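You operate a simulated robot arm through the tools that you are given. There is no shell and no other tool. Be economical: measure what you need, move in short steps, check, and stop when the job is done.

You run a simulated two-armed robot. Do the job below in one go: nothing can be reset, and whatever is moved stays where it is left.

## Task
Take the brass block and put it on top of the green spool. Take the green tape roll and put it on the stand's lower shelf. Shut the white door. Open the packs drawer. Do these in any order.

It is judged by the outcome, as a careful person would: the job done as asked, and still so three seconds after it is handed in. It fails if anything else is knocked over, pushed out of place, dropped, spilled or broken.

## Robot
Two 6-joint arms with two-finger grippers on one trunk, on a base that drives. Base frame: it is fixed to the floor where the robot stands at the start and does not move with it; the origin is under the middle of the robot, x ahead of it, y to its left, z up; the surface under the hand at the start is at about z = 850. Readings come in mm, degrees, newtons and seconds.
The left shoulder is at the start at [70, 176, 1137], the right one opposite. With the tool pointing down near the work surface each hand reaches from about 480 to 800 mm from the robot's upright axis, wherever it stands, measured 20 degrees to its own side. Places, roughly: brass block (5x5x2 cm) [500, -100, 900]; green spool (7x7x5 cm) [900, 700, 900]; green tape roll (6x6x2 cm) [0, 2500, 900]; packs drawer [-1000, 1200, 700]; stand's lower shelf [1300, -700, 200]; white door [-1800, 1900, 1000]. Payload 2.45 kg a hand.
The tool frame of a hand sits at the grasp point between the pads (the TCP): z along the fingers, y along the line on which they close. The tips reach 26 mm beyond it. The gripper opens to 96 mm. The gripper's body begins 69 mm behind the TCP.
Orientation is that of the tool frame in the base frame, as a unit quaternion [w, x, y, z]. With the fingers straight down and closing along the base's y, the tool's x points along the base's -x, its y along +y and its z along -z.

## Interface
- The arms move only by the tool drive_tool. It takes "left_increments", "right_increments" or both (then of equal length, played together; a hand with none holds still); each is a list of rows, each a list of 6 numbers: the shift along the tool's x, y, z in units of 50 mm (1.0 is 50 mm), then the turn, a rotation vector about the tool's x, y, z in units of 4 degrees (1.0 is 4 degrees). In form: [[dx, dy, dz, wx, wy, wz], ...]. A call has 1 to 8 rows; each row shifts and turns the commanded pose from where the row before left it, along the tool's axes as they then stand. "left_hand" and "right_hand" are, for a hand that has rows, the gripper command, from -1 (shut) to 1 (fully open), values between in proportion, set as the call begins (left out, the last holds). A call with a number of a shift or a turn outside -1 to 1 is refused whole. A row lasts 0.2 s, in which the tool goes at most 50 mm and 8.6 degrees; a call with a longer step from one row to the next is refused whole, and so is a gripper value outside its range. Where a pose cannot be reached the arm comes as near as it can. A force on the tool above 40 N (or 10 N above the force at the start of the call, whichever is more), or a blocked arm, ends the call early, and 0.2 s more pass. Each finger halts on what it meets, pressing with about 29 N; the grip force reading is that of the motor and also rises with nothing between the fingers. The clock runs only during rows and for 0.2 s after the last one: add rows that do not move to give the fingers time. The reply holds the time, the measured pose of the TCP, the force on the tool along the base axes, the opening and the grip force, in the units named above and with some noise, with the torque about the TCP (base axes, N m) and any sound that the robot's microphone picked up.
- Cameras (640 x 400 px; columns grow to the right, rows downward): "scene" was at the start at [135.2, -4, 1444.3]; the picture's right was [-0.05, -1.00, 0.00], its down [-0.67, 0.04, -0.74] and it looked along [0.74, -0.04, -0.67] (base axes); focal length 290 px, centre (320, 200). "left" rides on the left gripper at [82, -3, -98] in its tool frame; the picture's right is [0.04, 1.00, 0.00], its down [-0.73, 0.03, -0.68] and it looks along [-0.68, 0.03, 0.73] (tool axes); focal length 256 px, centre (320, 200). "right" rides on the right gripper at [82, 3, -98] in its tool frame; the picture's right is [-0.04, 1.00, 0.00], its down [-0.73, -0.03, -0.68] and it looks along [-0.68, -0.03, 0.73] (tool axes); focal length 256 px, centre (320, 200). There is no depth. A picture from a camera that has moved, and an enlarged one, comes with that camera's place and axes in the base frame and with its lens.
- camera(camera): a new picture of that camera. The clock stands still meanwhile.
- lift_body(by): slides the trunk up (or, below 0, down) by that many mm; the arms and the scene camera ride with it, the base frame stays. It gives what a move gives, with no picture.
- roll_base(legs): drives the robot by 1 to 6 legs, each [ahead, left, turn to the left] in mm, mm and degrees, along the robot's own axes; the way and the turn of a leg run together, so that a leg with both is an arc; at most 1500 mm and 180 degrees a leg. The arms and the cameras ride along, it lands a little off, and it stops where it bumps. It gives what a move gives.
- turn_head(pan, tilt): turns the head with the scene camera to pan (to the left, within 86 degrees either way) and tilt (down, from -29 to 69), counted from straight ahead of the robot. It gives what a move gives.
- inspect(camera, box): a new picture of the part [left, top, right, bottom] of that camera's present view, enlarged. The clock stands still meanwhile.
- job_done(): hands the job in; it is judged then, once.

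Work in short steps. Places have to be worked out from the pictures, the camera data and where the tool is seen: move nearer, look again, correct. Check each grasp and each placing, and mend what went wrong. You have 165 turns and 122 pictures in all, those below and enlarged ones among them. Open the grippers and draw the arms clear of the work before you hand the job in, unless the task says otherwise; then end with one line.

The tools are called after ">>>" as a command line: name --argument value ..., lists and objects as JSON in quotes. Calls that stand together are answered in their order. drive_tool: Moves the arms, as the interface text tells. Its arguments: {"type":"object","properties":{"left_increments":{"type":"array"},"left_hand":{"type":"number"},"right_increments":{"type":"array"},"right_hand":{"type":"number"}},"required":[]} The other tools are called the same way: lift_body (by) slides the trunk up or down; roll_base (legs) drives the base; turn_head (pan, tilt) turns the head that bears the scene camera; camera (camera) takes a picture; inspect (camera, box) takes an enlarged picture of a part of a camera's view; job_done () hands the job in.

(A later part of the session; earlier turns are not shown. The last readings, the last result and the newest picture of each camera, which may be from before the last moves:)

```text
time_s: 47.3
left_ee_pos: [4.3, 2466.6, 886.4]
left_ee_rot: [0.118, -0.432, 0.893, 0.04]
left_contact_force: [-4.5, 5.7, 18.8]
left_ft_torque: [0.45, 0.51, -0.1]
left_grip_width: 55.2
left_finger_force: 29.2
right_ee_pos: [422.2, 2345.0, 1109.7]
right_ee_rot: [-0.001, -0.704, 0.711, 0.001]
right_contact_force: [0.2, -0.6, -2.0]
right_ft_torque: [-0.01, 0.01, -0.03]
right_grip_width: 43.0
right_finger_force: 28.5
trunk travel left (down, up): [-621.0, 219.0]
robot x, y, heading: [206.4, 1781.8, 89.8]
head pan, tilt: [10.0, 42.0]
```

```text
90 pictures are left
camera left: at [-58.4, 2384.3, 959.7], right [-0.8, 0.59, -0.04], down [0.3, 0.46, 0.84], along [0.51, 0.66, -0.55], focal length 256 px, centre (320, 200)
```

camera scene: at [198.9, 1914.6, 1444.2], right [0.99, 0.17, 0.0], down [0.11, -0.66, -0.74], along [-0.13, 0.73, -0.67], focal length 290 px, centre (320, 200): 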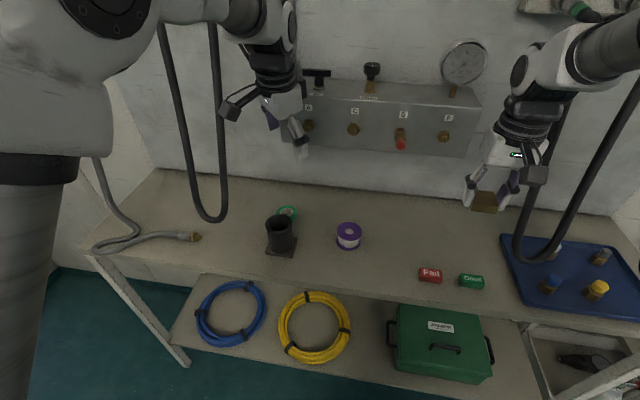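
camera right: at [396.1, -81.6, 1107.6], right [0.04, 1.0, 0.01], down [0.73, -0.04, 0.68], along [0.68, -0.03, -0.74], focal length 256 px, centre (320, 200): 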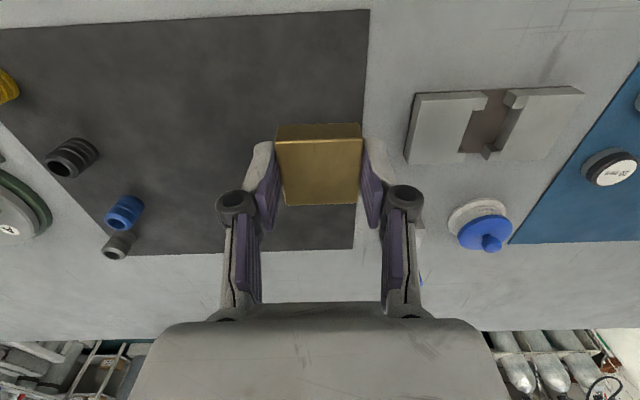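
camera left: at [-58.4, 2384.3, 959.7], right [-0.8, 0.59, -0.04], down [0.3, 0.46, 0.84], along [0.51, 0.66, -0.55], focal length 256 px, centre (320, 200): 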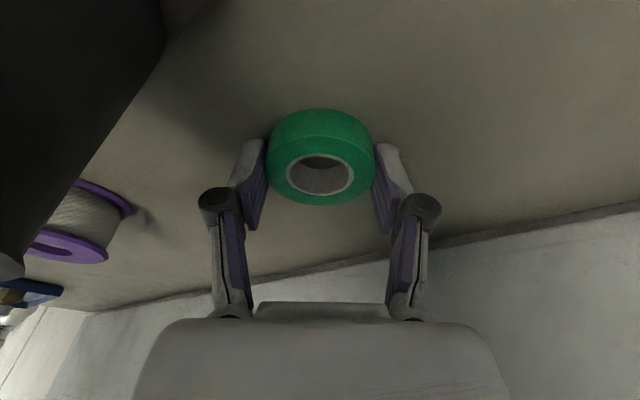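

Gripped at 55 mm. I'll withdraw back along the tool axis the way I came and check.

>>> drive_tool --left_increments '[[0, 0, -0.5, 0, 0, 0], [0, 0, -0.9, 0, 0, 0], [0, 0, -0.9, 0, 0, 0], [0, 0, 0, 0, 0, 0]]'

>>> camera --camera "left"

>>> camera --camera "scene"

```text
time_s: 48.3
left_ee_pos: [-16.8, 2449.3, 993.8]
left_ee_rot: [0.116, -0.433, 0.893, 0.038]
left_contact_force: [1.3, -0.4, -0.9]
left_ft_torque: [-0.01, 0.0, 0.0]
left_grip_width: 55.4
left_finger_force: 29.2
right_ee_pos: [423.0, 2347.6, 1109.7]
right_ee_rot: [-0.003, -0.703, 0.711, 0.002]
right_contact_force: [-0.4, -0.4, -3.0]
right_ft_torque: [0.0, 0.0, -0.02]
right_grip_width: 42.4
right_finger_force: 29.2
trunk travel left (down, up): [-621.0, 219.0]
robot x, y, heading: [209.1, 1778.9, 89.7]
head pan, tilt: [10.0, 42.0]
```

```text
89 pictures are left
camera left: at [-79.7, 2366.4, 1068.0], right [-0.8, 0.59, -0.04], down [0.3, 0.46, 0.83], along [0.51, 0.66, -0.55], focal length 256 px, centre (320, 200)
```

left: 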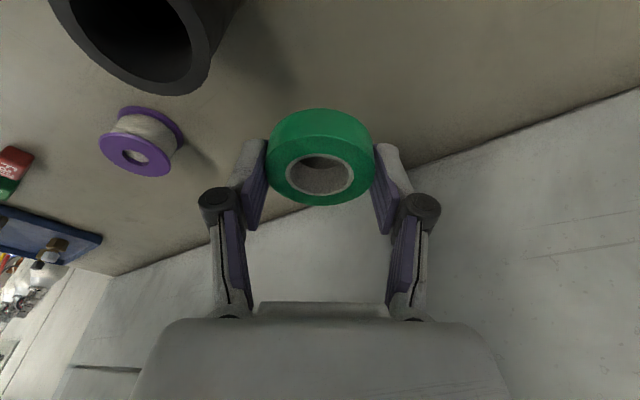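

```text
88 pictures are left
camera scene: at [198.9, 1915.4, 1444.1], right [0.99, 0.17, 0.0], down [0.11, -0.66, -0.74], along [-0.13, 0.73, -0.67], focal length 290 px, centre (320, 200)
```

scene: 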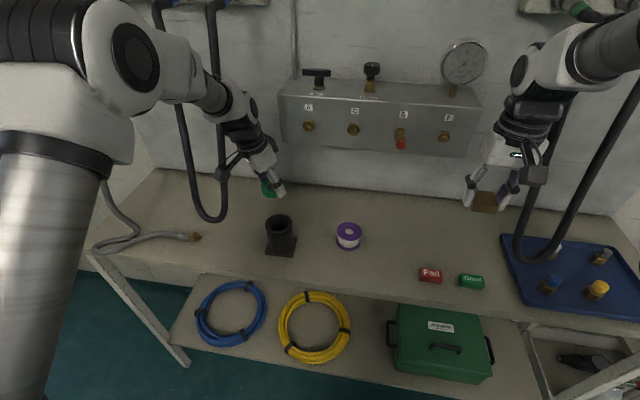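

Tape securely held. I'll pull the left hand back clear of the wall, then reverse the base 280 mm and look to the right along the way ahead.

>>> drive_tool --left_increments '[[-0.21, -0.41, -0.75, 0, 0, 0], [-0.21, -0.41, -0.75, 0, 0, 0], [-0.21, -0.41, -0.75, 0, 0, 0], [-0.21, -0.41, -0.75, 0, 0, 0], [0, 0, 0, 0, 0, 0]]'

>>> roll_base --legs '[[-280, 0, 0]]'

>>> turn_head --pan -80 --tilt 35

>>> camera --camera "scene"

```text
time_s: 49.5
left_ee_pos: [47.2, 2403.4, 1153.3]
left_ee_rot: [0.117, -0.432, 0.893, 0.038]
left_contact_force: [-0.5, 0.7, -0.1]
left_ft_torque: [-0.03, -0.03, -0.02]
left_grip_width: 55.2
left_finger_force: 29.3
right_ee_pos: [421.8, 2346.6, 1109.2]
right_ee_rot: [-0.003, -0.703, 0.711, 0.001]
right_contact_force: [0.0, 0.7, -1.5]
right_ft_torque: [-0.04, 0.02, 0.02]
right_grip_width: 42.6
right_finger_force: 29.5
trunk travel left (down, up): [-621.0, 219.0]
robot x, y, heading: [210.9, 1782.3, 89.8]
head pan, tilt: [10.0, 42.0]
```

```text
time_s: 51.4
left_ee_pos: [44.9, 2122.5, 1153.7]
left_ee_rot: [0.116, -0.433, 0.893, 0.039]
left_contact_force: [-0.2, 0.7, -0.2]
left_ft_torque: [-0.02, 0.01, 0.0]
left_grip_width: 55.0
left_finger_force: 29.4
right_ee_pos: [419.3, 2067.1, 1108.6]
right_ee_rot: [-0.003, -0.705, 0.709, 0.001]
right_contact_force: [-0.1, 0.1, -2.5]
right_ft_torque: [-0.01, -0.01, -0.03]
right_grip_width: 42.4
right_finger_force: 29.1
trunk travel left (down, up): [-621.0, 219.0]
robot x, y, heading: [212.1, 1499.4, 90.0]
head pan, tilt: [10.0, 42.0]
```

```text
time_s: 53.1
left_ee_pos: [44.5, 2121.9, 1153.3]
left_ee_rot: [0.116, -0.433, 0.893, 0.039]
left_contact_force: [0.4, 0.2, 0.3]
left_ft_torque: [0.01, 0.02, -0.01]
left_grip_width: 55.0
left_finger_force: 28.9
right_ee_pos: [420.7, 2066.3, 1110.1]
right_ee_rot: [-0.002, -0.705, 0.709, 0.002]
right_contact_force: [0.3, -0.5, -2.7]
right_ft_torque: [-0.05, 0.04, 0.01]
right_grip_width: 42.5
right_finger_force: 29.1
trunk travel left (down, up): [-621.0, 219.0]
robot x, y, heading: [211.6, 1504.4, 90.1]
head pan, tilt: [-80.0, 35.0]
```

```text
87 pictures are left
camera scene: at [298.7, 1566.7, 1454.8], right [0.17, -0.98, 0.0], down [-0.57, -0.1, -0.82], along [0.81, 0.14, -0.57], focal length 290 px, centre (320, 200)
```

scene: 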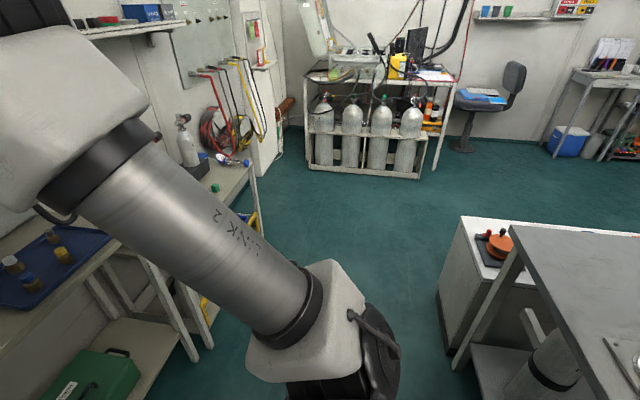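

A low white cabinet stands against the bench's far edge, so I'll reach the spool from the bench's left end instead. I'll strafe right to x≈1157 and turn to face −y.

>>> roll_base --legs '[[0, -945, 0], [0, 0, -90], [0, 0, -90]]'

>>> turn_head --pan -15 --tilt 45

>>> camera --camera "scene"

>>> turn_head --pan 25 --tilt 40

>>> camera --camera "scene"

```text
time_s: 65.7
left_ee_pos: [1319.3, 874.2, 1152.6]
left_ee_rot: [0.038, 0.894, 0.431, -0.117]
left_contact_force: [0.1, 0.1, 0.4]
left_ft_torque: [0.01, 0.02, 0.0]
left_grip_width: 54.9
left_finger_force: 28.9
right_ee_pos: [945.6, 933.4, 1109.8]
right_ee_rot: [0.002, 0.712, 0.703, 0.002]
right_contact_force: [-0.4, 0.5, -2.4]
right_ft_torque: [0.0, -0.03, 0.0]
right_grip_width: 42.4
right_finger_force: 28.9
trunk travel left (down, up): [-621.0, 219.0]
robot x, y, heading: [1156.1, 1499.7, -90.5]
head pan, tilt: [-80.0, 35.0]
```

```text
time_s: 67.0
left_ee_pos: [1319.5, 873.0, 1152.4]
left_ee_rot: [0.038, 0.894, 0.43, -0.117]
left_contact_force: [0.7, -0.4, -0.3]
left_ft_torque: [0.01, -0.04, 0.0]
left_grip_width: 54.7
left_finger_force: 29.1
right_ee_pos: [945.2, 931.5, 1110.1]
right_ee_rot: [0.001, 0.711, 0.703, 0.002]
right_contact_force: [1.0, -0.2, -2.4]
right_ft_torque: [0.03, 0.0, 0.0]
right_grip_width: 42.5
right_finger_force: 29.2
trunk travel left (down, up): [-621.0, 219.0]
robot x, y, heading: [1159.1, 1498.4, -90.5]
head pan, tilt: [-15.0, 45.0]
```

```text
86 pictures are left
camera scene: at [1137.4, 1368.5, 1439.9], right [-0.96, 0.27, 0.0], down [0.19, 0.68, -0.71], along [-0.19, -0.68, -0.71], focal length 290 px, centre (320, 200)
```

scene: 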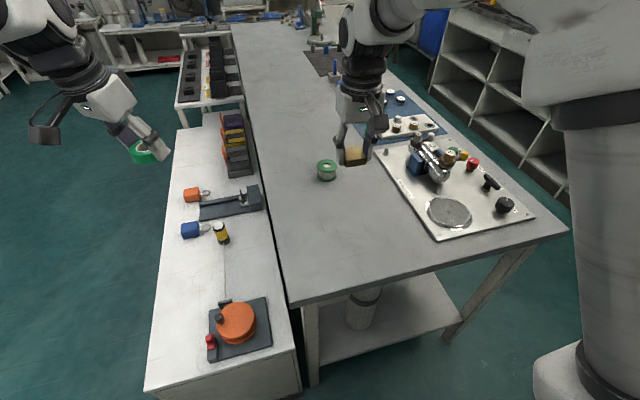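

```text
time_s: 68.1
left_ee_pos: [1318.5, 874.1, 1154.2]
left_ee_rot: [0.038, 0.894, 0.43, -0.117]
left_contact_force: [-0.3, -0.1, -1.2]
left_ft_torque: [0.01, -0.02, 0.01]
left_grip_width: 54.8
left_finger_force: 29.3
right_ee_pos: [944.8, 931.7, 1109.5]
right_ee_rot: [0.001, 0.711, 0.703, 0.002]
right_contact_force: [0.5, 0.0, -1.8]
right_ft_torque: [0.01, -0.01, -0.03]
right_grip_width: 42.5
right_finger_force: 29.0
trunk travel left (down, up): [-621.0, 219.0]
robot x, y, heading: [1159.6, 1494.3, -90.5]
head pan, tilt: [25.0, 40.0]
```

```text
85 pictures are left
camera scene: at [1194.4, 1369.4, 1447.2], right [-0.91, -0.41, 0.0], down [-0.27, 0.59, -0.77], along [0.32, -0.7, -0.64], focal length 290 px, centre (320, 200)
```

scene: 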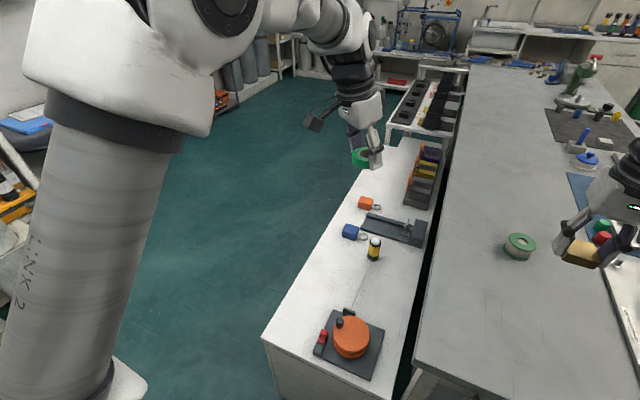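

The spool shows up at about [930, 705] from here. I'll roll forward 60 and move the right hand toward it, above, to look with the hand camera.

>>> roll_base --legs '[[65, 0, 0]]'

>>> camera --camera "right"

```text
time_s: 69.1
left_ee_pos: [1318.9, 811.5, 1154.7]
left_ee_rot: [0.039, 0.894, 0.43, -0.117]
left_contact_force: [0.3, -0.3, 0.2]
left_ft_torque: [0.0, -0.02, -0.06]
left_grip_width: 54.9
left_finger_force: 29.5
right_ee_pos: [945.0, 869.3, 1110.1]
right_ee_rot: [0.001, 0.712, 0.702, 0.002]
right_contact_force: [-0.2, -0.8, -2.4]
right_ft_torque: [-0.07, 0.03, -0.01]
right_grip_width: 42.8
right_finger_force: 29.2
trunk travel left (down, up): [-621.0, 219.0]
robot x, y, heading: [1158.3, 1431.3, -90.7]
head pan, tilt: [25.0, 40.0]
```

```text
84 pictures are left
camera right: at [948.3, 949.9, 1208.8], right [1.0, -0.05, 0.01], down [-0.04, -0.73, 0.68], along [-0.03, -0.68, -0.73], focal length 256 px, centre (320, 200)
```

right: 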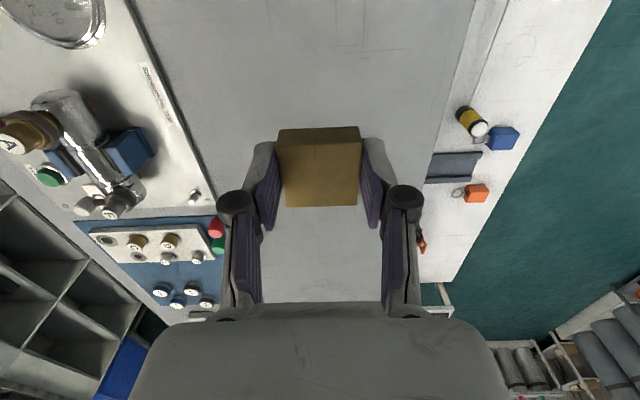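

The spool is hidden behind the block from here. I'll bring the hand above it at the same height, where the hand camera should see it at the top of its view.

>>> drive_tool --right_increments '[[-0.8, -0.07, 0, 0, 0, 0], [-0.8, -0.07, 0, 0, 0, 0], [-0.8, -0.07, 0, 0, 0, 0], [-0.8, -0.07, 0, 0, 0, 0], [0, 0, 0, 0, 0, 0]]'

>>> camera --camera "right"

```text
time_s: 70.3
left_ee_pos: [1319.9, 809.4, 1155.0]
left_ee_rot: [0.038, 0.894, 0.431, -0.117]
left_contact_force: [-0.7, -0.3, 0.7]
left_ft_torque: [0.0, 0.0, -0.01]
left_grip_width: 54.9
left_finger_force: 29.4
right_ee_pos: [928.2, 709.2, 1109.0]
right_ee_rot: [0.001, 0.712, 0.702, 0.003]
right_contact_force: [-0.1, 0.5, -2.8]
right_ft_torque: [0.01, -0.03, 0.01]
right_grip_width: 42.7
right_finger_force: 29.6
trunk travel left (down, up): [-621.0, 219.0]
robot x, y, heading: [1158.1, 1431.1, -90.4]
head pan, tilt: [25.0, 40.0]
```

```text
83 pictures are left
camera right: at [932.7, 790.0, 1207.2], right [1.0, -0.05, 0.0], down [-0.04, -0.73, 0.68], along [-0.03, -0.68, -0.74], focal length 256 px, centre (320, 200)
```

right: 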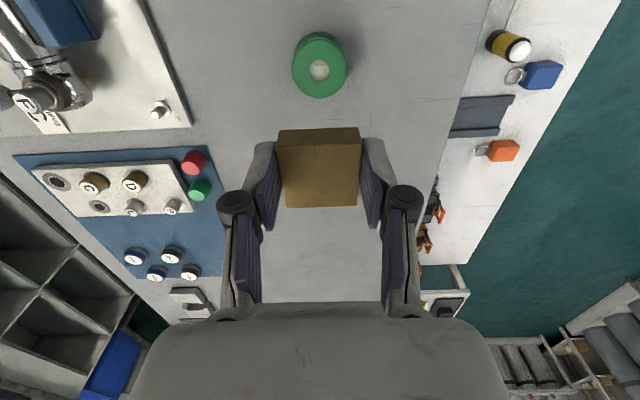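

Spool top centre is at [929, 704], practically under the hand. I'll shift 5 mm and descend to z≈960, then check from the side.

>>> drive_tool --right_increments '[[-0.1, 0.02, 0.99, 0, 0, 0], [0, 0, 1, 0, 0, 0], [0, 0, 0.95, 0, 0, 0], [0, 0, 0, 0, 0, 0]]'

>>> turn_head --pan -10 --tilt 40

>>> inspect --camera "scene" --box '[280, 60, 440, 220]'

>>> camera --camera "right"

```text
time_s: 71.3
left_ee_pos: [1319.2, 809.7, 1154.4]
left_ee_rot: [0.038, 0.894, 0.431, -0.117]
left_contact_force: [0.0, -0.6, -0.2]
left_ft_torque: [-0.01, 0.0, 0.01]
left_grip_width: 55.0
left_finger_force: 28.3
right_ee_pos: [930.1, 702.6, 961.0]
right_ee_rot: [0.002, 0.712, 0.702, 0.002]
right_contact_force: [-0.4, 0.3, -2.7]
right_ft_torque: [0.02, 0.01, -0.05]
right_grip_width: 42.8
right_finger_force: 29.1
trunk travel left (down, up): [-621.0, 219.0]
robot x, y, heading: [1156.8, 1434.5, -90.4]
head pan, tilt: [25.0, 40.0]
```

```text
time_s: 72.3
left_ee_pos: [1319.5, 808.0, 1154.1]
left_ee_rot: [0.038, 0.894, 0.431, -0.116]
left_contact_force: [-0.8, 0.7, -0.2]
left_ft_torque: [-0.01, 0.01, -0.02]
left_grip_width: 55.0
left_finger_force: 28.7
right_ee_pos: [929.0, 702.1, 962.1]
right_ee_rot: [0.0, 0.712, 0.702, 0.003]
right_contact_force: [-0.9, -0.4, -1.7]
right_ft_torque: [0.03, -0.03, -0.01]
right_grip_width: 42.6
right_finger_force: 29.0
trunk travel left (down, up): [-621.0, 219.0]
robot x, y, heading: [1160.1, 1430.6, -90.3]
head pan, tilt: [-10.0, 40.0]
```

```text
2.50 times, centred on (360, 140) of scene
camera zoom: at [1143.2, 1298.0, 1447.2], right [-0.98, 0.18, 0.0], down [0.12, 0.63, -0.77], along [-0.14, -0.75, -0.64], focal length 725 px, centre (220, 350)
```

zoom: 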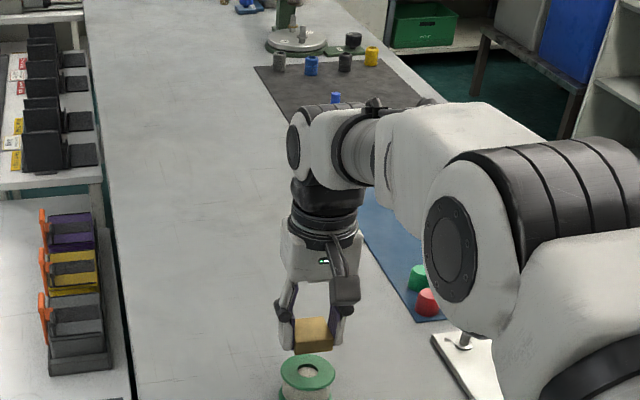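

```text
81 pictures are left
camera right: at [933.8, 782.4, 1059.6], right [1.0, -0.05, 0.01], down [-0.04, -0.73, 0.68], along [-0.03, -0.68, -0.73], focal length 256 px, centre (320, 200)
```

right: 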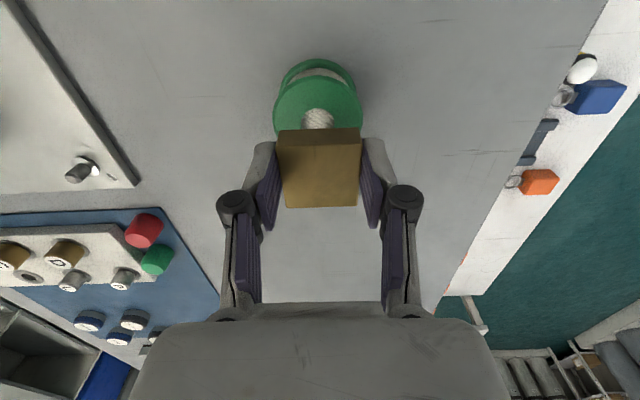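

Aligned within 3 mm, with the block's bottom about 31 mm above the spool. I'll lower 27 mm and then feel for contact in small steps.

>>> drive_tool --right_increments '[[0.04, 0, 0.27, 0, 0, 0], [0, 0, 0.27, 0, 0, 0], [0, 0, 0, 0, 0, 0]]'

>>> inspect --camera "scene" --box '[320, 120, 400, 230]'

```text
time_s: 73.1
left_ee_pos: [1318.9, 808.6, 1153.5]
left_ee_rot: [0.038, 0.894, 0.431, -0.117]
left_contact_force: [-0.3, 0.1, 0.4]
left_ft_torque: [0.01, 0.01, -0.01]
left_grip_width: 55.0
left_finger_force: 28.6
right_ee_pos: [931.3, 703.5, 934.3]
right_ee_rot: [0.002, 0.712, 0.702, 0.002]
right_contact_force: [-0.2, -0.2, -2.6]
right_ft_torque: [0.01, 0.03, -0.01]
right_grip_width: 42.6
right_finger_force: 28.7
trunk travel left (down, up): [-621.0, 219.0]
robot x, y, heading: [1157.7, 1434.5, -90.4]
head pan, tilt: [-10.0, 40.0]
```

```text
3.64 times, centred on (360, 175) of scene
camera zoom: at [1143.2, 1298.5, 1447.2], right [-0.98, 0.18, 0.0], down [0.12, 0.63, -0.77], along [-0.14, -0.75, -0.64], focal length 1055 px, centre (174, 291)
```

zoom: 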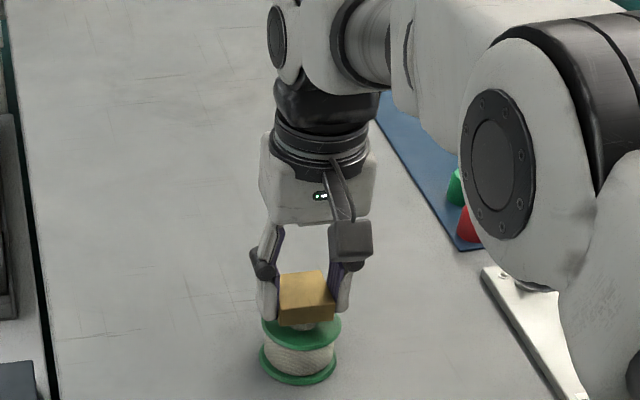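

The side view hints that the block may sit further back or higher than computed; I'll enlarge it.

>>> inspect --camera "scene" --box '[335, 175, 375, 205]'

>>> camera --camera "right"

```text
13.33 times, centred on (355, 190) of scene
camera zoom: at [1143.2, 1298.5, 1447.2], right [-0.98, 0.18, 0.0], down [0.12, 0.63, -0.77], along [-0.14, -0.75, -0.64], focal length 3869 px, centre (-147, 333)
```

zoom: 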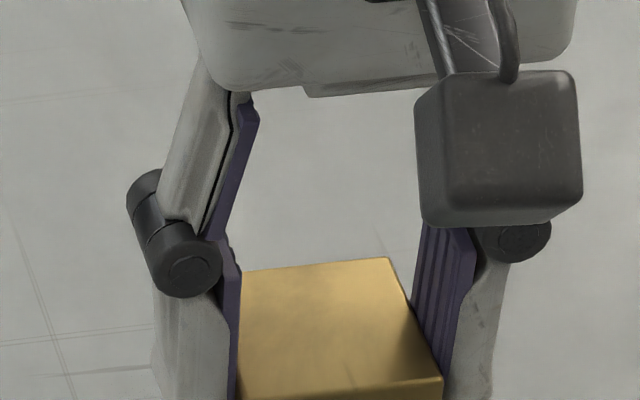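

```text
78 pictures are left
camera right: at [934.7, 784.7, 1033.1], right [1.0, -0.05, 0.01], down [-0.04, -0.73, 0.68], along [-0.03, -0.68, -0.73], focal length 256 px, centre (320, 200)
```

right: 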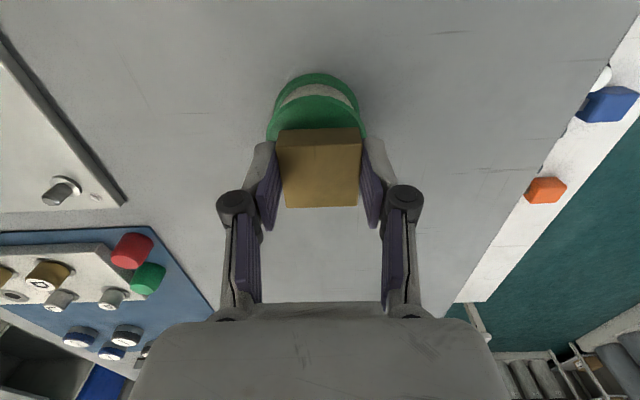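

Working from the grip width, the block is really about 43 mm square and sits 7 mm behind the TCP in the grip, and the spool top is probably near z 893. I'll shift 5.5 mm toward +y and lower in small steps, watching the force.

>>> drive_tool --right_increments '[[0.11, -0.02, 0.06, 0, 0, 0], [0, 0, 0, 0, 0, 0]]'

>>> drive_tool --right_increments '[[0, 0, 0.06, 0, 0, 0], [0, 0, 0, 0, 0, 0]]'

>>> inspect --camera "scene" --box '[325, 180, 385, 240]'

```text
time_s: 73.7
left_ee_pos: [1318.8, 809.2, 1154.1]
left_ee_rot: [0.038, 0.894, 0.432, -0.116]
left_contact_force: [-1.2, -0.1, -0.7]
left_ft_torque: [-0.02, -0.02, -0.03]
left_grip_width: 54.9
left_finger_force: 29.2
right_ee_pos: [929.3, 708.4, 932.9]
right_ee_rot: [0.001, 0.712, 0.702, 0.001]
right_contact_force: [0.0, -0.1, -3.0]
right_ft_torque: [0.01, 0.01, 0.01]
right_grip_width: 42.7
right_finger_force: 29.0
trunk travel left (down, up): [-621.0, 219.0]
robot x, y, heading: [1158.6, 1433.4, -90.4]
head pan, tilt: [-10.0, 40.0]
```

```text
time_s: 74.3
left_ee_pos: [1319.7, 808.4, 1153.8]
left_ee_rot: [0.039, 0.894, 0.431, -0.117]
left_contact_force: [0.5, 0.0, -1.1]
left_ft_torque: [-0.04, 0.0, -0.02]
left_grip_width: 54.9
left_finger_force: 28.2
right_ee_pos: [929.3, 709.2, 928.5]
right_ee_rot: [0.0, 0.712, 0.702, 0.003]
right_contact_force: [0.2, 0.5, -3.5]
right_ft_torque: [0.0, 0.02, -0.01]
right_grip_width: 42.6
right_finger_force: 29.0
trunk travel left (down, up): [-621.0, 219.0]
robot x, y, heading: [1157.0, 1429.8, -90.5]
head pan, tilt: [-10.0, 40.0]
```

```text
6.67 times, centred on (355, 210) of scene
camera zoom: at [1143.2, 1298.1, 1447.2], right [-0.98, 0.18, 0.0], down [0.12, 0.63, -0.77], along [-0.14, -0.75, -0.64], focal length 1934 px, centre (87, 133)
```

zoom: 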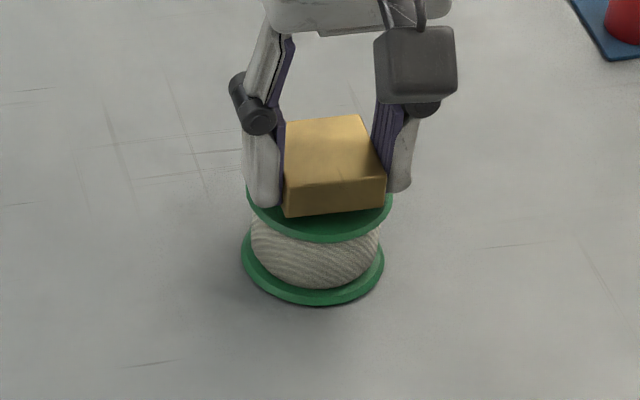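

The block is over the spool, about 4 mm too far toward −x and with a gap of roughly 4 mm. I'll shift it and lower in 2 mm steps.

>>> drive_tool --right_increments '[[0, 0.07, 0.03, 0, 0, 0], [0, 0, 0, 0, 0, 0]]'

>>> drive_tool --right_increments '[[0, 0, 0.05, 0, 0, 0], [0, 0, 0, 0, 0, 0]]'

>>> inspect --camera "scene" --box '[325, 180, 385, 240]'

```text
time_s: 74.9
left_ee_pos: [1317.5, 808.8, 1153.3]
left_ee_rot: [0.039, 0.894, 0.431, -0.117]
left_contact_force: [0.4, 0.3, 0.1]
left_ft_torque: [0.0, -0.02, 0.0]
left_grip_width: 55.1
left_finger_force: 28.6
right_ee_pos: [933.1, 709.4, 926.6]
right_ee_rot: [0.001, 0.712, 0.702, 0.003]
right_contact_force: [-0.3, 0.1, -2.5]
right_ft_torque: [0.02, -0.02, -0.01]
right_grip_width: 42.7
right_finger_force: 29.1
trunk travel left (down, up): [-621.0, 219.0]
robot x, y, heading: [1160.6, 1435.7, -90.6]
head pan, tilt: [-10.0, 40.0]
```

```text
time_s: 75.5
left_ee_pos: [1319.6, 807.7, 1152.0]
left_ee_rot: [0.038, 0.894, 0.431, -0.116]
left_contact_force: [0.2, 0.0, -0.2]
left_ft_torque: [0.01, 0.0, 0.0]
left_grip_width: 54.9
left_finger_force: 28.7
right_ee_pos: [933.7, 709.5, 924.8]
right_ee_rot: [0.001, 0.712, 0.702, 0.003]
right_contact_force: [-0.5, -0.1, -3.0]
right_ft_torque: [0.03, 0.02, 0.0]
right_grip_width: 42.7
right_finger_force: 29.5
trunk travel left (down, up): [-621.0, 219.0]
robot x, y, heading: [1160.4, 1432.4, -90.5]
head pan, tilt: [-10.0, 40.0]
```

```text
6.67 times, centred on (355, 210) of scene
camera zoom: at [1143.1, 1298.1, 1447.2], right [-0.98, 0.18, 0.0], down [0.12, 0.63, -0.77], along [-0.14, -0.75, -0.64], focal length 1934 px, centre (87, 133)
```

zoom: 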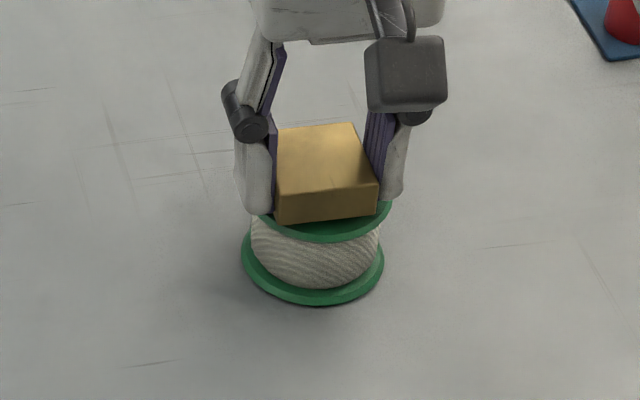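

Centred now, and no contact force yet. I'll lower further in small steps.

>>> drive_tool --right_increments '[[0, 0, 0.05, 0, 0, 0], [0, 0, 0, 0, 0, 0]]'

>>> drive_tool --right_increments '[[0, 0, 0.05, 0, 0, 0], [0, 0, 0, 0, 0, 0]]'

```text
time_s: 76.1
left_ee_pos: [1318.7, 808.9, 1153.9]
left_ee_rot: [0.038, 0.894, 0.43, -0.117]
left_contact_force: [-0.3, 0.5, -0.6]
left_ft_torque: [0.02, -0.02, 0.0]
left_grip_width: 55.0
left_finger_force: 28.6
right_ee_pos: [933.2, 709.9, 922.4]
right_ee_rot: [0.001, 0.712, 0.703, 0.003]
right_contact_force: [-0.3, -0.6, -3.3]
right_ft_torque: [0.02, -0.02, 0.02]
right_grip_width: 42.7
right_finger_force: 29.0
trunk travel left (down, up): [-621.0, 219.0]
robot x, y, heading: [1158.2, 1429.4, -90.7]
head pan, tilt: [-10.0, 40.0]
```

```text
time_s: 76.7
left_ee_pos: [1319.4, 808.9, 1154.1]
left_ee_rot: [0.039, 0.894, 0.431, -0.117]
left_contact_force: [0.4, 0.2, 0.0]
left_ft_torque: [0.0, 0.01, -0.02]
left_grip_width: 54.9
left_finger_force: 28.8
right_ee_pos: [932.6, 709.8, 920.8]
right_ee_rot: [0.003, 0.712, 0.702, 0.001]
right_contact_force: [0.3, -0.2, -1.1]
right_ft_torque: [-0.03, 0.0, 0.04]
right_grip_width: 42.8
right_finger_force: 29.0
trunk travel left (down, up): [-621.0, 219.0]
robot x, y, heading: [1159.0, 1434.7, -90.1]
head pan, tilt: [-10.0, 40.0]
```

Force just moved from about −3 to −1, so contact may be starting. One more small step to confirm.

>>> drive_tool --right_increments '[[0, 0, 0.03, 0, 0, 0], [0, 0, 0, 0, 0, 0]]'

>>> inspect --camera "scene" --box '[325, 180, 385, 240]'

```text
time_s: 77.3
left_ee_pos: [1319.3, 809.2, 1154.4]
left_ee_rot: [0.038, 0.894, 0.431, -0.116]
left_contact_force: [0.3, 0.0, 0.1]
left_ft_torque: [0.02, 0.0, 0.03]
left_grip_width: 54.8
left_finger_force: 29.0
right_ee_pos: [933.7, 709.1, 919.0]
right_ee_rot: [0.002, 0.712, 0.702, 0.001]
right_contact_force: [-1.8, -1.5, 4.6]
right_ft_torque: [-0.13, 0.13, -0.01]
right_grip_width: 42.8
right_finger_force: 28.8
trunk travel left (down, up): [-621.0, 219.0]
robot x, y, heading: [1154.5, 1434.4, -90.4]
head pan, tilt: [-10.0, 40.0]
```

```text
6.67 times, centred on (355, 210) of scene
camera zoom: at [1143.4, 1299.0, 1447.4], right [-0.98, 0.18, 0.0], down [0.12, 0.63, -0.77], along [-0.14, -0.75, -0.64], focal length 1934 px, centre (87, 133)
```

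zoom: 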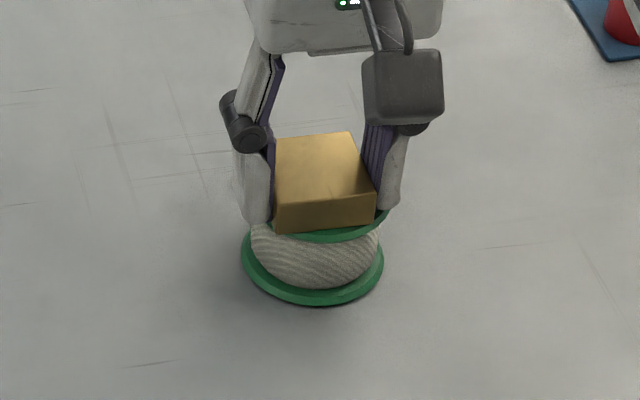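

The block rests on the spool (force now +4.6 N), about 4 mm off centre, which is stable. I'll release gently and rise.

>>> drive_tool --right_increments '[[0, 0, 0, 0, 0, 0], [0, 0, 0, 0, 0, 0]]' --right_hand 0.4

>>> drive_tool --right_increments '[[0, 0, -0.5, 0, 0, 0], [0, 0, -1, 0, 0, 0], [0, 0, -1, 0, 0, 0], [0, 0, -1, 0, 0, 0], [0, 0, 0, 0, 0, 0]]'

>>> inspect --camera "scene" --box '[300, 100, 420, 240]'

>>> camera --camera "right"

```text
time_s: 77.9
left_ee_pos: [1318.4, 809.4, 1154.1]
left_ee_rot: [0.037, 0.894, 0.431, -0.117]
left_contact_force: [-0.7, 0.4, -0.6]
left_ft_torque: [-0.02, 0.0, -0.01]
left_grip_width: 54.9
left_finger_force: 29.2
right_ee_pos: [933.4, 710.1, 918.7]
right_ee_rot: [0.002, 0.712, 0.702, 0.002]
right_contact_force: [0.5, 0.1, 0.3]
right_ft_torque: [-0.02, -0.01, 0.0]
right_grip_width: 67.2
right_finger_force: 0.0
trunk travel left (down, up): [-621.0, 219.0]
robot x, y, heading: [1157.9, 1429.5, -90.8]
head pan, tilt: [-10.0, 40.0]
```

```text
time_s: 79.1
left_ee_pos: [1318.1, 808.9, 1153.2]
left_ee_rot: [0.038, 0.894, 0.431, -0.117]
left_contact_force: [-0.3, 0.8, -0.6]
left_ft_torque: [0.04, 0.02, -0.02]
left_grip_width: 55.1
left_finger_force: 29.0
right_ee_pos: [931.6, 708.9, 1093.9]
right_ee_rot: [0.001, 0.712, 0.702, 0.002]
right_contact_force: [0.0, -1.0, -0.2]
right_ft_torque: [0.01, 0.02, -0.01]
right_grip_width: 67.6
right_finger_force: 0.0
trunk travel left (down, up): [-621.0, 219.0]
robot x, y, heading: [1158.2, 1432.4, -90.7]
head pan, tilt: [-10.0, 40.0]
```

```text
2.86 times, centred on (360, 170) of scene
camera zoom: at [1143.1, 1298.0, 1447.2], right [-0.98, 0.18, 0.0], down [0.12, 0.63, -0.77], along [-0.14, -0.75, -0.64], focal length 829 px, centre (206, 286)
```

zoom: 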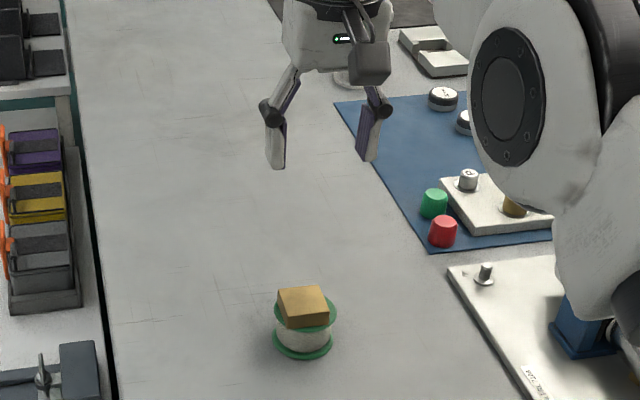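

```text
73 pictures are left
camera right: at [935.9, 789.2, 1192.1], right [1.0, -0.05, 0.01], down [-0.04, -0.73, 0.68], along [-0.03, -0.68, -0.74], focal length 256 px, centre (320, 200)
```

right: 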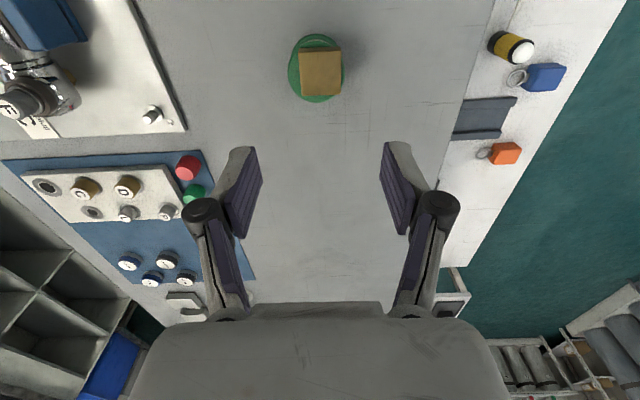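

The block sits squarely on the spool. Next is the stand: I'll back off, strafe to x≈2150 and drive down the far side, then look.

>>> roll_base --legs '[[-120, 0, 0], [0, 1000, 0], [1400, 0, 0]]'

>>> turn_head --pan -45 --tilt 35

>>> camera --camera "scene"

```text
time_s: 91.8
left_ee_pos: [2338.8, -473.1, 1153.3]
left_ee_rot: [0.039, 0.891, 0.437, -0.117]
left_contact_force: [0.0, 0.3, -0.5]
left_ft_torque: [0.01, 0.02, -0.04]
left_grip_width: 54.6
left_finger_force: 29.1
right_ee_pos: [1953.7, -578.6, 1094.7]
right_ee_rot: [0.001, 0.707, 0.707, 0.002]
right_contact_force: [0.3, 1.5, -0.8]
right_ft_torque: [-0.01, -0.02, -0.04]
right_grip_width: 67.0
right_finger_force: 0.1
trunk travel left (down, up): [-621.0, 219.0]
robot x, y, heading: [2169.5, 147.7, -89.3]
head pan, tilt: [-10.0, 40.0]
```

```text
time_s: 92.8
left_ee_pos: [2338.3, -472.9, 1154.4]
left_ee_rot: [0.039, 0.891, 0.436, -0.117]
left_contact_force: [-0.6, 0.1, -0.4]
left_ft_torque: [-0.01, 0.01, 0.02]
left_grip_width: 54.7
left_finger_force: 28.9
right_ee_pos: [1953.3, -577.6, 1093.1]
right_ee_rot: [0.002, 0.707, 0.707, 0.002]
right_contact_force: [0.0, 0.1, 0.3]
right_ft_torque: [0.01, 0.01, 0.04]
right_grip_width: 67.3
right_finger_force: 0.0
trunk travel left (down, up): [-621.0, 219.0]
robot x, y, heading: [2171.1, 148.9, -89.8]
head pan, tilt: [-45.0, 35.0]
```

```text
72 pictures are left
camera scene: at [2108.8, 35.3, 1454.8], right [-0.71, 0.7, 0.0], down [0.4, 0.41, -0.82], along [-0.58, -0.58, -0.57], focal length 290 px, centre (320, 200)
```

scene: 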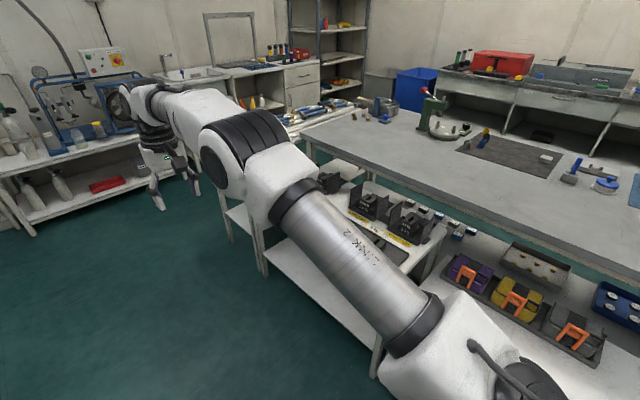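

The stand is behind my right arm from here. I'll turn to face −x and strafe along to y≈−600 for a proper look.

>>> roll_base --legs '[[0, 0, -90], [-100, 0, 0], [0, 720, 0]]'

>>> turn_head --pan 0 --tilt 45

>>> camera --camera "scene"

```text
time_s: 101.3
left_ee_pos: [1656.9, -743.6, 1154.7]
left_ee_rot: [-0.054, 0.94, -0.318, -0.109]
left_contact_force: [-0.1, -0.2, 0.4]
left_ft_torque: [-0.01, 0.01, 0.0]
left_grip_width: 54.8
left_finger_force: 28.9
right_ee_pos: [1550.0, -359.6, 1092.8]
right_ee_rot: [0.003, 1.0, 0.004, 0.0]
right_contact_force: [0.0, -0.3, 0.5]
right_ft_torque: [-0.03, 0.0, 0.0]
right_grip_width: 67.3
right_finger_force: 0.1
trunk travel left (down, up): [-621.0, 219.0]
robot x, y, heading: [2278.8, -573.4, -179.4]
head pan, tilt: [-45.0, 35.0]
```

```text
time_s: 102.4
left_ee_pos: [1656.5, -745.4, 1154.0]
left_ee_rot: [-0.054, 0.94, -0.319, -0.11]
left_contact_force: [-0.1, 0.1, -1.8]
left_ft_torque: [-0.01, 0.04, 0.02]
left_grip_width: 54.9
left_finger_force: 28.7
right_ee_pos: [1549.3, -360.8, 1095.2]
right_ee_rot: [0.002, 1.0, 0.003, 0.0]
right_contact_force: [0.2, -0.6, -0.5]
right_ft_torque: [-0.01, 0.01, 0.0]
right_grip_width: 67.1
right_finger_force: 0.1
trunk travel left (down, up): [-621.0, 219.0]
robot x, y, heading: [2277.5, -573.1, -179.7]
head pan, tilt: [0.0, 45.0]
```

```text
71 pictures are left
camera scene: at [2146.6, -572.7, 1440.0], right [-0.01, 1.0, 0.0], down [0.71, 0.01, -0.71], along [-0.71, -0.01, -0.71], focal length 290 px, centre (320, 200)
```

scene: 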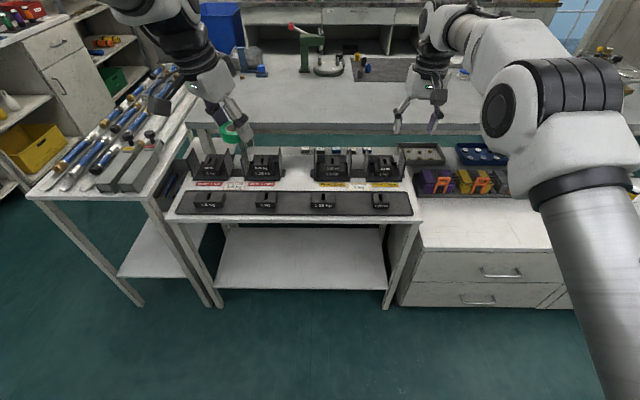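

Lower shelf: front edge x≈1480, y from about −1080 to −270, z≈195; stand top at z≈700. I'll tuck the right hand back and turn the left hand 37° about the vertical so it leans straight back toward me; that keeps the tape level.

>>> drive_tool --right_increments '[[1, 0, 0, 0, 0, 0], [1, 0, 0, 0, 0, 0], [1, 0, 0, 0, 0, 0], [1, 0, 0, 0, 0, 0], [0.7, 0, 0, 0, 0, 0], [0, 0, 0, 0, 0, 0], [0, 0, 0, 0, 0, 0], [0, 0, 0, 0, 0, 0]]' --left_increments '[[0, 0, 0, -0.242, -0.03, -0.968], [0, 0, 0, -0.242, -0.03, -0.968], [0, 0, 0, -0.242, -0.03, -0.968], [0, 0, 0, -0.242, -0.03, -0.968], [0, 0, 0, -0.242, -0.03, -0.968], [0, 0, 0, -0.242, -0.03, -0.968], [0, 0, 0, -0.242, -0.03, -0.968], [0, 0, 0, -0.242, -0.03, -0.968]]'

>>> drive_tool --left_increments '[[0, 0, 0, -0.29, -0.04, -0.968], [0, 0, 0, -0.09, 0, -0.36], [0, 0, 0, 0, 0, 0]]'

```text
time_s: 104.2
left_ee_pos: [1657.9, -744.8, 1154.8]
left_ee_rot: [-0.022, 0.991, -0.048, -0.121]
left_contact_force: [-0.4, -0.3, -0.3]
left_ft_torque: [0.0, -0.02, 0.01]
left_grip_width: 54.9
left_finger_force: 29.0
right_ee_pos: [1785.2, -359.1, 1092.0]
right_ee_rot: [0.003, 1.0, 0.003, -0.001]
right_contact_force: [-0.2, -0.2, -0.5]
right_ft_torque: [-0.04, -0.02, -0.02]
right_grip_width: 67.2
right_finger_force: 0.0
trunk travel left (down, up): [-621.0, 219.0]
robot x, y, heading: [2275.6, -573.6, -179.5]
head pan, tilt: [0.0, 45.0]
```

```text
time_s: 105.0
left_ee_pos: [1657.2, -744.5, 1154.3]
left_ee_rot: [-0.014, 0.992, 0.0, -0.122]
left_contact_force: [-0.4, -0.2, -0.5]
left_ft_torque: [-0.05, -0.02, -0.01]
left_grip_width: 54.8
left_finger_force: 29.1
right_ee_pos: [1785.8, -358.3, 1093.8]
right_ee_rot: [0.003, 1.0, 0.003, 0.0]
right_contact_force: [-0.3, 0.7, -0.6]
right_ft_torque: [-0.03, 0.02, -0.01]
right_grip_width: 67.1
right_finger_force: 0.0
trunk travel left (down, up): [-621.0, 219.0]
robot x, y, heading: [2277.0, -573.5, -179.5]
head pan, tilt: [0.0, 45.0]
```

Hands are clear of the stand's front. I'll lower the trunk 610 mm.

>>> lift_body --by -610

>>> turn_head --pan 5 --tilt 30

>>> camera --camera "scene"

```text
refused: -610 is not a number from -400 to 400
```

```text
time_s: 105.8
left_ee_pos: [1658.2, -744.5, 1154.0]
left_ee_rot: [-0.013, 0.992, 0.0, -0.122]
left_contact_force: [0.7, 0.1, -0.2]
left_ft_torque: [-0.01, -0.02, 0.04]
left_grip_width: 54.9
left_finger_force: 29.5
right_ee_pos: [1785.1, -358.9, 1092.7]
right_ee_rot: [0.003, 1.0, 0.003, 0.0]
right_contact_force: [1.0, 0.2, 0.1]
right_ft_torque: [0.02, -0.02, -0.01]
right_grip_width: 67.4
right_finger_force: 0.1
trunk travel left (down, up): [-621.0, 219.0]
robot x, y, heading: [2276.1, -569.8, -179.3]
head pan, tilt: [5.0, 30.0]
```

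```text
70 pictures are left
camera scene: at [2138.0, -580.7, 1462.5], right [-0.1, 1.0, 0.0], down [0.5, 0.05, -0.87], along [-0.86, -0.08, -0.5], focal length 290 px, centre (320, 200)
```

scene: 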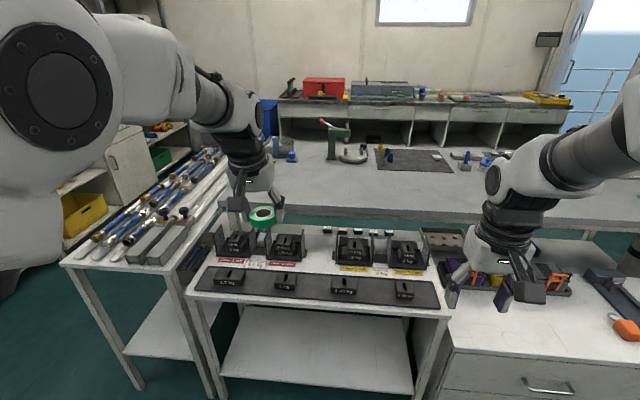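

The limit is 400 mm per call, so I'll lower in two calls.

>>> lift_body --by -310

>>> lift_body --by -300

>>> camera --camera "scene"

>>> camera --camera "left"

```text
time_s: 108.8
left_ee_pos: [1657.2, -744.4, 843.8]
left_ee_rot: [-0.014, 0.992, 0.0, -0.122]
left_contact_force: [-0.6, 0.0, 0.6]
left_ft_torque: [0.0, 0.0, -0.01]
left_grip_width: 54.8
left_finger_force: 28.5
right_ee_pos: [1784.3, -359.0, 782.9]
right_ee_rot: [0.002, 1.0, 0.003, 0.0]
right_contact_force: [-0.5, 0.5, 0.2]
right_ft_torque: [-0.01, 0.01, 0.0]
right_grip_width: 67.3
right_finger_force: 0.0
trunk travel left (down, up): [-311.0, 529.0]
robot x, y, heading: [2276.4, -575.2, -179.3]
head pan, tilt: [5.0, 30.0]
```

```text
time_s: 111.8
left_ee_pos: [1657.7, -744.3, 544.1]
left_ee_rot: [-0.014, 0.992, -0.001, -0.122]
left_contact_force: [-0.5, 0.3, 0.0]
left_ft_torque: [0.0, 0.0, -0.03]
left_grip_width: 54.9
left_finger_force: 28.7
right_ee_pos: [1784.3, -359.5, 483.3]
right_ee_rot: [0.003, 1.0, 0.002, 0.0]
right_contact_force: [-0.1, -0.5, -0.2]
right_ft_torque: [-0.01, 0.0, 0.0]
right_grip_width: 67.3
right_finger_force: 0.1
trunk travel left (down, up): [-11.0, 829.0]
robot x, y, heading: [2276.9, -571.3, -179.4]
head pan, tilt: [5.0, 30.0]
```

```text
69 pictures are left
camera scene: at [2138.2, -580.7, 852.6], right [-0.1, 1.0, 0.0], down [0.5, 0.05, -0.87], along [-0.86, -0.08, -0.5], focal length 290 px, centre (320, 200)
```

scene: 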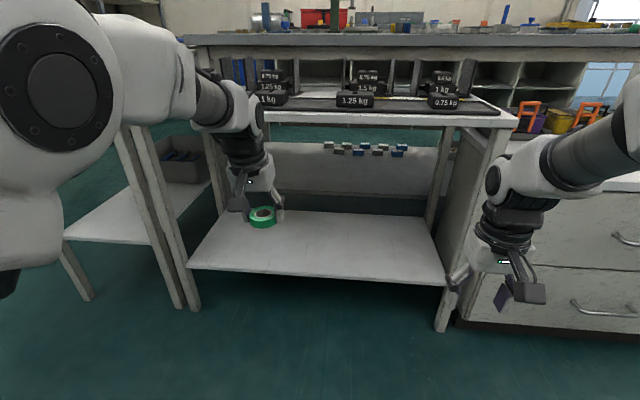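

```text
68 pictures are left
camera left: at [1760.7, -745.4, 617.8], right [0.03, -1.0, -0.04], down [-0.55, -0.05, 0.83], along [-0.84, -0.01, -0.55], focal length 256 px, centre (320, 200)
```

left: 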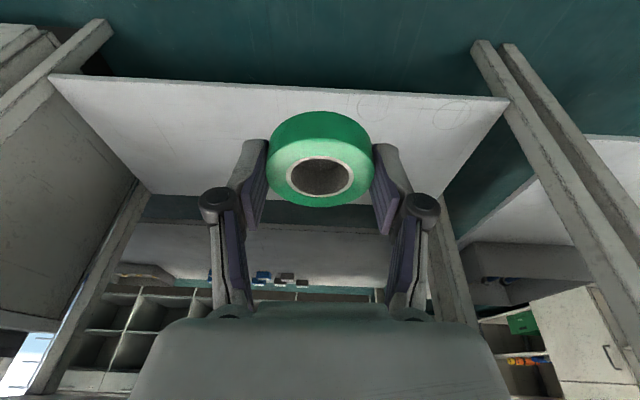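

Shelf edge is at x≈1485 with its top at z≈200. I'll lower the left hand to z≈300 in front of the stand.

>>> drive_tool --left_increments '[[0.236, 0.027, 0.945, 0, 0, 0], [0.236, 0.027, 0.945, 0, 0, 0], [0.236, 0.027, 0.945, 0, 0, 0], [0.236, 0.027, 0.945, 0, 0, 0], [0.236, 0.027, 0.945, 0, 0, 0], [0, 0, 0, 0, 0, 0]]'

>>> camera --camera "left"

>>> camera --camera "scene"

```text
time_s: 113.2
left_ee_pos: [1659.0, -744.8, 301.1]
left_ee_rot: [-0.015, 0.992, -0.001, -0.122]
left_contact_force: [-0.4, -0.4, -0.6]
left_ft_torque: [0.03, -0.01, -0.02]
left_grip_width: 54.8
left_finger_force: 28.9
right_ee_pos: [1783.9, -358.7, 483.7]
right_ee_rot: [0.003, 1.0, 0.003, 0.0]
right_contact_force: [0.4, -0.3, 0.3]
right_ft_torque: [0.0, 0.0, -0.02]
right_grip_width: 67.2
right_finger_force: 0.1
trunk travel left (down, up): [-11.0, 829.0]
robot x, y, heading: [2279.6, -572.2, -179.2]
head pan, tilt: [5.0, 30.0]
```

```text
67 pictures are left
camera left: at [1761.6, -745.1, 374.3], right [0.03, -1.0, -0.04], down [-0.55, -0.05, 0.83], along [-0.84, -0.01, -0.55], focal length 256 px, centre (320, 200)
```

left: 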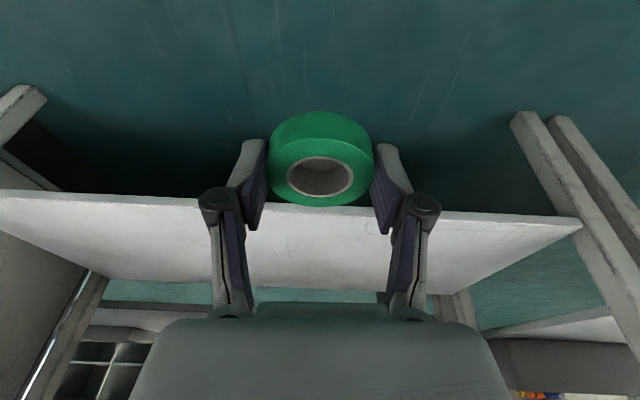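

```text
66 pictures are left
camera scene: at [2138.0, -580.8, 852.5], right [-0.1, 1.0, 0.0], down [0.5, 0.05, -0.87], along [-0.86, -0.08, -0.5], focal length 290 px, centre (320, 200)
```

scene: 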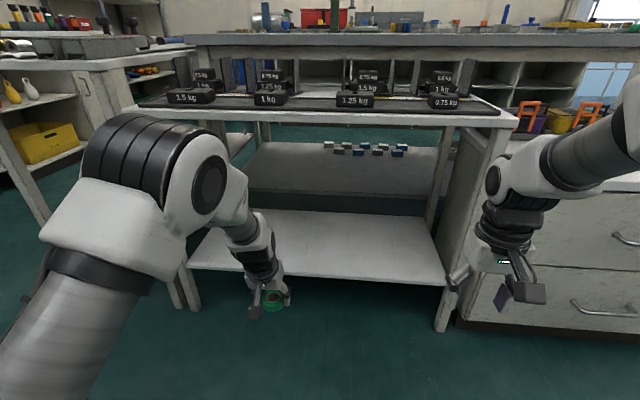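

All clear. I'll roll forward 200 and check.

>>> roll_base --legs '[[200, 0, 0]]'

>>> camera --camera "left"

>>> camera --camera "scene"

```text
time_s: 114.8
left_ee_pos: [1457.3, -747.0, 300.8]
left_ee_rot: [-0.015, 0.992, -0.001, -0.122]
left_contact_force: [1.4, 0.3, -0.2]
left_ft_torque: [0.04, -0.04, 0.01]
left_grip_width: 54.6
left_finger_force: 29.1
right_ee_pos: [1585.0, -361.0, 482.5]
right_ee_rot: [0.003, 1.0, 0.002, -0.001]
right_contact_force: [0.2, 0.1, 0.0]
right_ft_torque: [0.02, -0.03, 0.02]
right_grip_width: 67.2
right_finger_force: 0.1
trunk travel left (down, up): [-11.0, 829.0]
robot x, y, heading: [2076.8, -576.2, -179.4]
head pan, tilt: [5.0, 30.0]
```

```text
65 pictures are left
camera left: at [1560.8, -746.7, 374.8], right [0.03, -1.0, -0.04], down [-0.55, -0.05, 0.83], along [-0.84, -0.01, -0.55], focal length 256 px, centre (320, 200)
```

left: 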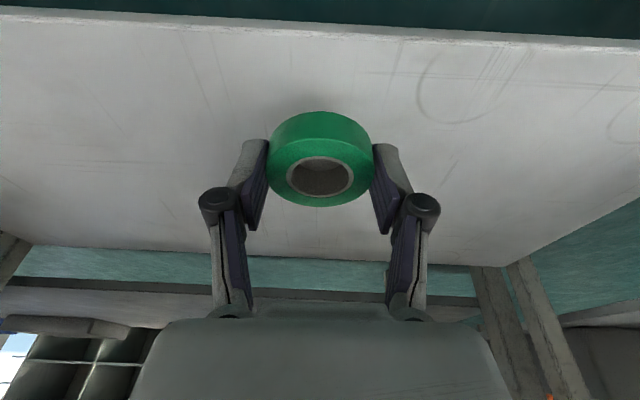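

```text
64 pictures are left
camera scene: at [1937.4, -582.7, 852.6], right [-0.1, 1.0, 0.0], down [0.5, 0.05, -0.87], along [-0.86, -0.08, -0.5], focal length 290 px, centre (320, 200)
```

scene: 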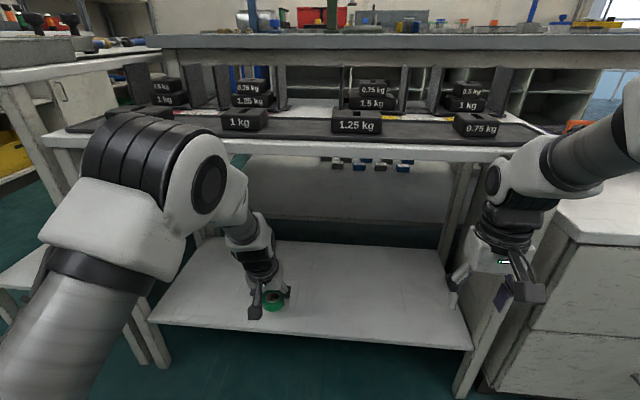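

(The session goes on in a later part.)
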